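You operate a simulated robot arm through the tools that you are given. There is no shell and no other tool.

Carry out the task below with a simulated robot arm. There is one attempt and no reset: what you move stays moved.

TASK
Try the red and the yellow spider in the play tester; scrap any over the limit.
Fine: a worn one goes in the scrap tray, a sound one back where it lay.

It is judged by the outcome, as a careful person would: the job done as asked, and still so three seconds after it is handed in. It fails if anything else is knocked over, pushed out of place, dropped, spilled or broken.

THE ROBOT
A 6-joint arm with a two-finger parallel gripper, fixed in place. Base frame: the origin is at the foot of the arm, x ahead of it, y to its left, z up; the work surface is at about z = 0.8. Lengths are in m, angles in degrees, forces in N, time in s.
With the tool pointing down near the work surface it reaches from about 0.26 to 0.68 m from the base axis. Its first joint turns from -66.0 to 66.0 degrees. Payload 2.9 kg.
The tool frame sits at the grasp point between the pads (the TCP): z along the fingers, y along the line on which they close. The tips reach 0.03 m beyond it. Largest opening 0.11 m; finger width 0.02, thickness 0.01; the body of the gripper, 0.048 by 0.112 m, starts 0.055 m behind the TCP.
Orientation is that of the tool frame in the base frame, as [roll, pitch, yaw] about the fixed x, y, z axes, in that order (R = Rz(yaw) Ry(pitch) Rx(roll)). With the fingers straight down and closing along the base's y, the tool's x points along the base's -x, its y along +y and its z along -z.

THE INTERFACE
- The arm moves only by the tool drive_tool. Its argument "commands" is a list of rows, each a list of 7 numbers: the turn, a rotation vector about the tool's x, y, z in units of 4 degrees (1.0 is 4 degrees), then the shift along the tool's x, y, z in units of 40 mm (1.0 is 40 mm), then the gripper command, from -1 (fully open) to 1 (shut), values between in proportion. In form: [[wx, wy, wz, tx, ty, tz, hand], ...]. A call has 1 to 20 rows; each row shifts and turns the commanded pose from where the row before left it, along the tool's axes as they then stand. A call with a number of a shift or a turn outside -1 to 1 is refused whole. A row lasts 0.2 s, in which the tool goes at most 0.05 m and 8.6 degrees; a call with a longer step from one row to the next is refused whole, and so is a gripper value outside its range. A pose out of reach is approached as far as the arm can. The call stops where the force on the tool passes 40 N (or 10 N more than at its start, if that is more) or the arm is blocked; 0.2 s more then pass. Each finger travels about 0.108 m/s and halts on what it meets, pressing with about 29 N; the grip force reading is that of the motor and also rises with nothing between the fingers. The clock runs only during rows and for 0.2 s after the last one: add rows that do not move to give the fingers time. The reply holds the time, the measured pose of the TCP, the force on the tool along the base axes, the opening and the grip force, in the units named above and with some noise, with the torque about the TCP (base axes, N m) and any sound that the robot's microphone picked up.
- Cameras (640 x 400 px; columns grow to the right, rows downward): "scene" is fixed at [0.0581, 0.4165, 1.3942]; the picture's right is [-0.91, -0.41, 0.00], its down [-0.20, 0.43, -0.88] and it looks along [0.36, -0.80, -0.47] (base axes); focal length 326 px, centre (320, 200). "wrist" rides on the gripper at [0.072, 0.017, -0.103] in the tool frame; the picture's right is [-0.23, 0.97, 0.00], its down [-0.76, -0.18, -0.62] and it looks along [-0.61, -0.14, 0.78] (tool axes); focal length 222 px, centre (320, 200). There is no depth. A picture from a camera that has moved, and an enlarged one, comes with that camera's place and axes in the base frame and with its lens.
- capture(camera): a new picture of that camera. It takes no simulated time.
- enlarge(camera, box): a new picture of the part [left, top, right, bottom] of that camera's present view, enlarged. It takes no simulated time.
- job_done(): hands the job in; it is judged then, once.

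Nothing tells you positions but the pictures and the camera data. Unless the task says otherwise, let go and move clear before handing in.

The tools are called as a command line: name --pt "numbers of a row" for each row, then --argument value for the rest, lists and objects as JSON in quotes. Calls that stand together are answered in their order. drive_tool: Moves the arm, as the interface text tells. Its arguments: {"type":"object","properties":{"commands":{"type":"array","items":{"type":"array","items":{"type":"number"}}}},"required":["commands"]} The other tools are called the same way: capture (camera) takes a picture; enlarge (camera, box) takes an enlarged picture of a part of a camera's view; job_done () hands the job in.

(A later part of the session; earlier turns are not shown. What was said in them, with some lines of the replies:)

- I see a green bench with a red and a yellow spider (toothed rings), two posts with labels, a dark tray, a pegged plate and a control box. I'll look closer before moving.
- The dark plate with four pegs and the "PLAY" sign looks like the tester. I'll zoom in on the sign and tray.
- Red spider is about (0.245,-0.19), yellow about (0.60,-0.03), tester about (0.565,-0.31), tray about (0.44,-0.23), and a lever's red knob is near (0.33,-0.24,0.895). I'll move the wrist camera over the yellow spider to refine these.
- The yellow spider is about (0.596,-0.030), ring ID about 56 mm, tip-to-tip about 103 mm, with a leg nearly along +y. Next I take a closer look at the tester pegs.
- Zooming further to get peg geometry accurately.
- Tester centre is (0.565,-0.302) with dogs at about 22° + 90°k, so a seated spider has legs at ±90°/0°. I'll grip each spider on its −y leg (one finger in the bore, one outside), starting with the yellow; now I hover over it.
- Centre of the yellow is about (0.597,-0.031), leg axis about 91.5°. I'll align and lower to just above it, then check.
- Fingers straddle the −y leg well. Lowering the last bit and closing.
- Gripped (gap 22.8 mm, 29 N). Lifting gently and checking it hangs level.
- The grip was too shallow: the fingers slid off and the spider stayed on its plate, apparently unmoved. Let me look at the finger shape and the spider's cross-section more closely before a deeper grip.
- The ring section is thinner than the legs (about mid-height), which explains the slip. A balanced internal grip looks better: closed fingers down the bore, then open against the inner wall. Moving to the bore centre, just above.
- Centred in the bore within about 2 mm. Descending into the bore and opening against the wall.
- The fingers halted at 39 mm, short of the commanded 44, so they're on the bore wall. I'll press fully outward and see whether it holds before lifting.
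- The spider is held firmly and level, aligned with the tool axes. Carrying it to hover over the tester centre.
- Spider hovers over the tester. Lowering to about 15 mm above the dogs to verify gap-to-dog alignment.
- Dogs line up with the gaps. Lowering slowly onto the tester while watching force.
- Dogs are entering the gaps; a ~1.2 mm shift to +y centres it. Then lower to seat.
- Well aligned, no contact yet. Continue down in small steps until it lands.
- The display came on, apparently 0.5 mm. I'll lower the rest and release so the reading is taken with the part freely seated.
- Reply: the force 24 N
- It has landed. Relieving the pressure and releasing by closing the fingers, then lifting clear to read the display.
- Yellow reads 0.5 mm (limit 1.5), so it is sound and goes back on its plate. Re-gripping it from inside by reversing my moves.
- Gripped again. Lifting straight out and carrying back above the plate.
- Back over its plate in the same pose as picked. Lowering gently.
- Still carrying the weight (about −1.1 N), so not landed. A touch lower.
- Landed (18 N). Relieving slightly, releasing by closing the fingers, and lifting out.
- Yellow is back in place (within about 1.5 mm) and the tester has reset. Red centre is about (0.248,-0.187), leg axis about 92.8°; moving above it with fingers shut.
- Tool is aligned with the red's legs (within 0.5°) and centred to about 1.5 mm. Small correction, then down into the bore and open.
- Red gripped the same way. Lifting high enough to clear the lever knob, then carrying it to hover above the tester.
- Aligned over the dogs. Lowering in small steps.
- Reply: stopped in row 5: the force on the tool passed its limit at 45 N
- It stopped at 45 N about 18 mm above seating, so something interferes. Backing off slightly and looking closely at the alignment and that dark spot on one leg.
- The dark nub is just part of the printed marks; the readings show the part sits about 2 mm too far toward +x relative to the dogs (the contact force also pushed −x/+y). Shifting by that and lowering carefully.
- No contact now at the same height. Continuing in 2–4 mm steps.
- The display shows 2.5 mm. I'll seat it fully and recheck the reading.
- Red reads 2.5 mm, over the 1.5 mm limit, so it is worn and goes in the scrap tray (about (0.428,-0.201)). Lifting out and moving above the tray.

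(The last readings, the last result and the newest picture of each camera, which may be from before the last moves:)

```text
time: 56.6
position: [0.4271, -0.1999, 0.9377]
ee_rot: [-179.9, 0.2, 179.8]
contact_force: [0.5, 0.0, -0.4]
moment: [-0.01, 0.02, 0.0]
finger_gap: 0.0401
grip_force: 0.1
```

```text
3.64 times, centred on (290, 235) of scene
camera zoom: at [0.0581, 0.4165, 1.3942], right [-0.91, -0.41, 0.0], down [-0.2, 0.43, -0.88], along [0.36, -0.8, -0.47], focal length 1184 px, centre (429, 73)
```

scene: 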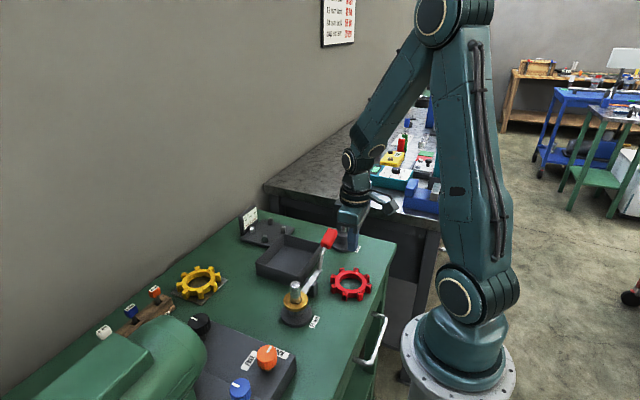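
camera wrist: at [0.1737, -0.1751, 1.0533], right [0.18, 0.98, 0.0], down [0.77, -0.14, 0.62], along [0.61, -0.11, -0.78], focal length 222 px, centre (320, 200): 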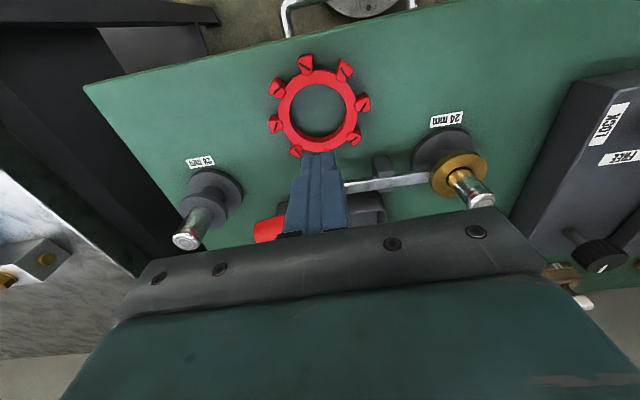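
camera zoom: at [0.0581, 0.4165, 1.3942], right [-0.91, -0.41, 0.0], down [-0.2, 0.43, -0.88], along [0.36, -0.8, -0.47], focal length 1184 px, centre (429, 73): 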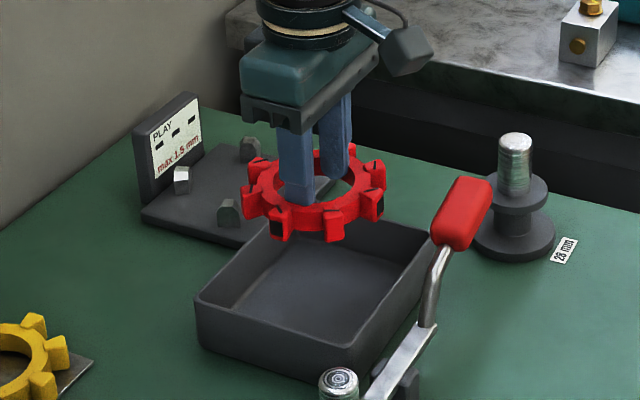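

Well centred over the tray. Small +x trim and lowering to rim height to check clearance.

drive_tool --pt "0 0 0 -0.03 0 0.4 -1" --pt "0 0 0 0 0 0.5 -1" --pt "0 0 0 0 0 0.35 -1" --pt "0 0 0 0 0 0 -1"

enlarge --camera "wrist" --box '[200, 0, 440, 200]'

enlarge --camera "scene" --box '[240, 200, 350, 290]'

```text
time: 57.6
position: [0.4288, -0.2012, 0.8882]
ee_rot: [-179.9, 0.2, 179.7]
contact_force: [0.1, 0.2, -1.2]
moment: [-0.01, 0.01, -0.02]
finger_gap: 0.0401
grip_force: 0.1
```

```text
2.00 times, centred on (320, 100) of wrist
camera zoom: at [0.3555, -0.1845, 0.9912], right [0.23, 0.97, 0.0], down [0.76, -0.18, 0.63], along [0.61, -0.14, -0.78], focal length 444 px, centre (320, 400)
```

zoom: 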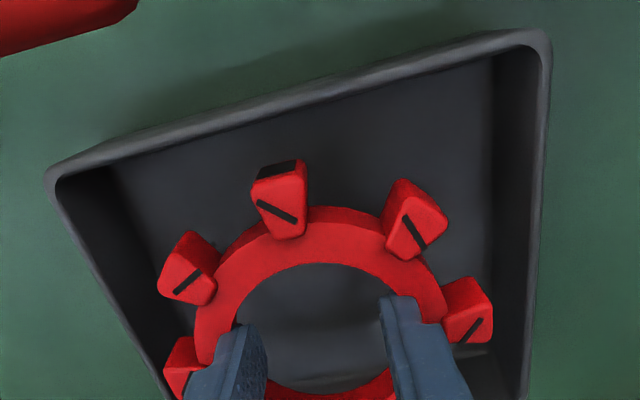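

```text
4.44 times, centred on (295, 245) of scene
camera zoom: at [0.0582, 0.4165, 1.3942], right [-0.91, -0.41, 0.0], down [-0.2, 0.43, -0.88], along [0.36, -0.8, -0.47], focal length 1447 px, centre (431, 0)
```

zoom: 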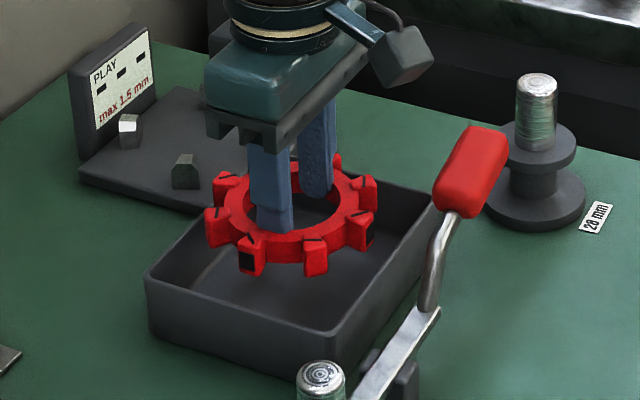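

Clearances look even (about 6 mm each side). Lowering into the tray.

drive_tool --pt "0 0 0 -0.02 0 0.3 -1" --pt "0 0 0 0 0 0.3 -1" --pt "0 0 0 0 0 0.25 -1" --pt "0 0 0 0 0 0.15 -1" --pt "0 0 0 0 0 0 -1"

enlarge --camera "scene" --box '[240, 200, 350, 290]'

enlarge --camera "wrist" --box '[200, 0, 440, 200]'

```text
time: 58.8
position: [0.4301, -0.2004, 0.8468]
ee_rot: [-179.9, 0.2, 179.8]
contact_force: [-0.3, -0.4, -0.6]
moment: [-0.01, 0.03, 0.03]
finger_gap: 0.0402
grip_force: 0.0
```

```text
4.44 times, centred on (295, 245) of scene
camera zoom: at [0.0582, 0.4165, 1.3942], right [-0.91, -0.41, 0.0], down [-0.2, 0.43, -0.88], along [0.36, -0.8, -0.47], focal length 1447 px, centre (431, 0)
```

zoom: 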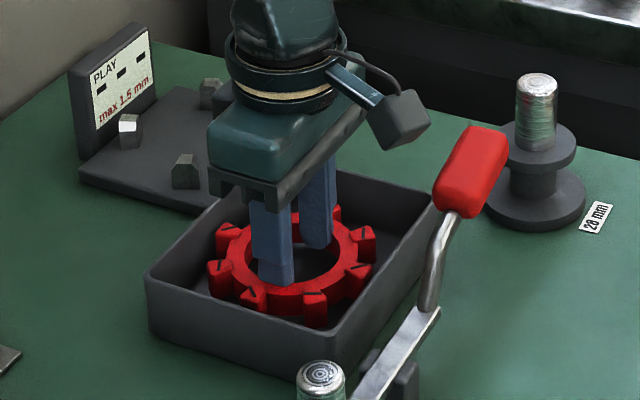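

```text
2.00 times, centred on (320, 100) of wrist
camera zoom: at [0.357, -0.1846, 0.9509], right [0.23, 0.97, 0.0], down [0.76, -0.18, 0.63], along [0.61, -0.14, -0.78], focal length 444 px, centre (320, 400)
```

zoom: 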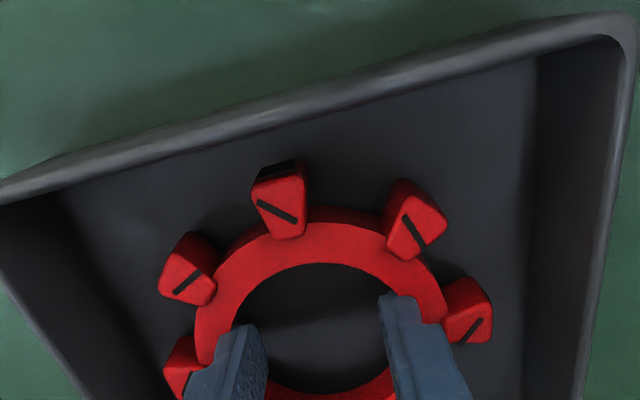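

Inside the tray with clearance all round, a few mm above the floor. Touching down.

drive_tool --pt "0 0 0 0 0 0.04 -1" --pt "0 0 0 0 0 0.03 -1" --pt "0 0 0 0 0 0 -1"

```text
time: 59.6
position: [0.429, -0.2011, 0.8452]
ee_rot: [-179.9, 0.2, 179.8]
contact_force: [-0.4, -0.4, -0.2]
moment: [-0.01, -0.01, 0.0]
finger_gap: 0.0403
grip_force: 0.0
```

drive_tool --pt "0 0 0 0 0 0.03 -1" --pt "0 0 0 0 0 0 -1"

```text
time: 60.2
position: [0.4285, -0.2008, 0.843]
ee_rot: [180.0, 0.2, 179.8]
contact_force: [0.1, 0.3, -1.9]
moment: [0.0, -0.02, 0.0]
finger_gap: 0.0402
grip_force: 0.0
```

drive_tool --pt "0 0 0 0 0 0.03 -1" --pt "0 0 0 0 0 0 -1"

```text
time: 60.8
position: [0.4306, -0.201, 0.8425]
ee_rot: [-180.0, 0.1, 179.8]
contact_force: [-0.2, -0.4, -1.4]
moment: [-0.02, -0.02, -0.03]
finger_gap: 0.0402
grip_force: 0.0
```

drive_tool --pt "0 0 0 0 0 0.03 -1" --pt "0 0 0 0 0 0 -1"

```text
time: 61.4
position: [0.4307, -0.2016, 0.8412]
ee_rot: [-179.9, 0.2, 179.8]
contact_force: [-3.1, 2.2, 10.9]
moment: [0.09, 0.04, 0.0]
finger_gap: 0.04
grip_force: 0.0
```

Landed on the tray floor. Relieving, releasing, and lifting straight out.

drive_tool --pt "0 0 0 0 0 -0.03 -1" --pt "0 0 0 0 0 0 0.3" --pt "0 0 0 0 0 0 0.7" --pt "0 0 0 0 0 0 1" --pt "0 0 0 0 0 0 1" --pt "0 0 0 0 0 -0.5 1" --pt "0 0 0 0 0 -0.9 1" --pt "0 0 0 0 0 -0.9 1" --pt "0 0 0 0 0 -0.9 1" --pt "0 0 0 0 0 -0.9 1" --pt "0 0 0 0 0 -0.9 1" --pt "0 0 0 0 0 0 1"

capture --camera "scene"

enlarge --camera "scene" --box '[160, 190, 400, 340]'

capture --camera "wrist"

```text
time: 64.0
position: [0.4305, -0.2016, 1.0429]
ee_rot: [-179.9, 0.2, 179.8]
contact_force: [0.7, 0.1, 0.9]
moment: [-0.02, 0.0, -0.02]
finger_gap: 0.0
grip_force: 29.1
```

```text
taken
```

scene: 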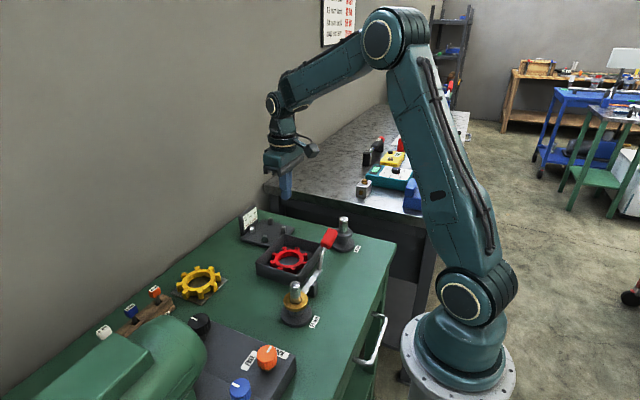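

```text
2.67 times, centred on (280, 265) of scene
camera zoom: at [0.0581, 0.4165, 1.3942], right [-0.91, -0.41, 0.0], down [-0.2, 0.43, -0.88], along [0.36, -0.8, -0.47], focal length 868 px, centre (427, 27)
```

zoom: 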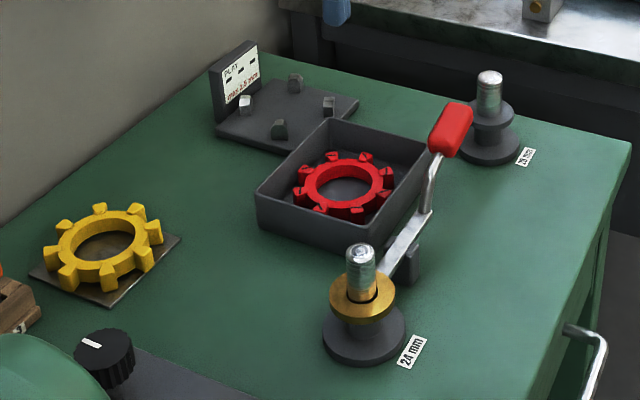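

```text
taken
camera wrist: at [0.3567, -0.1836, 1.1461], right [0.23, 0.97, 0.0], down [0.76, -0.18, 0.63], along [0.61, -0.14, -0.78], focal length 222 px, centre (320, 200)
```

wrist: 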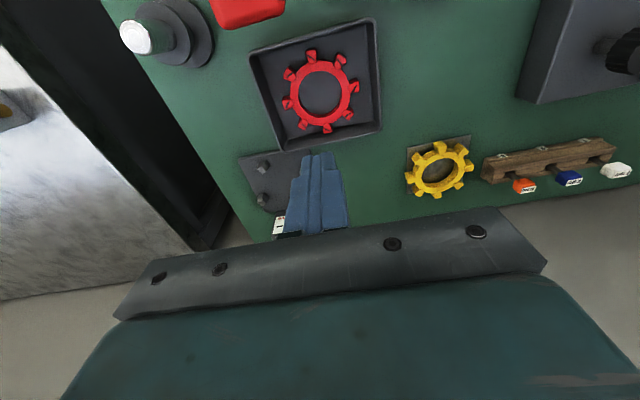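

The red spider (2.5 mm) lies flat in the scrap tray, and the yellow one (0.5 mm) is back on its plate. The tester is empty, nothing else has moved, and the arm is clear, so I'm handing in.

job_done

```text
The job is handed in.
```

I tested both spiders. The red one is worn and is in the scrap tray; the yellow one is sound and is back where it lay. The job is handed in.

| Spider | Play reading | Limit | Result |
|---|---|---|---|
| Red | 2.5 mm | 1.5 mm | Worn; lies flat in the tray |
| Yellow | 0.5 mm | 1.5 mm | Sound; back on its plate, within about 1.5 mm of its original spot |

- **Yellow:** my first grip was too shallow and slipped off without lifting the spider, which may have nudged it a millimetre or two. I then gripped it from inside the bore, which held.
- **Red:** on the first try it jammed on the tester pegs and the arm stopped at 45 N. I backed off, shifted it about 2.5 mm, and it seated cleanly.
- **Tray:** it has no label, so I took the only tray on that bench to be the scrap tray.

In the last pictures the tester is empty and I could see nothing else out of place. The arm is clear of the bench.
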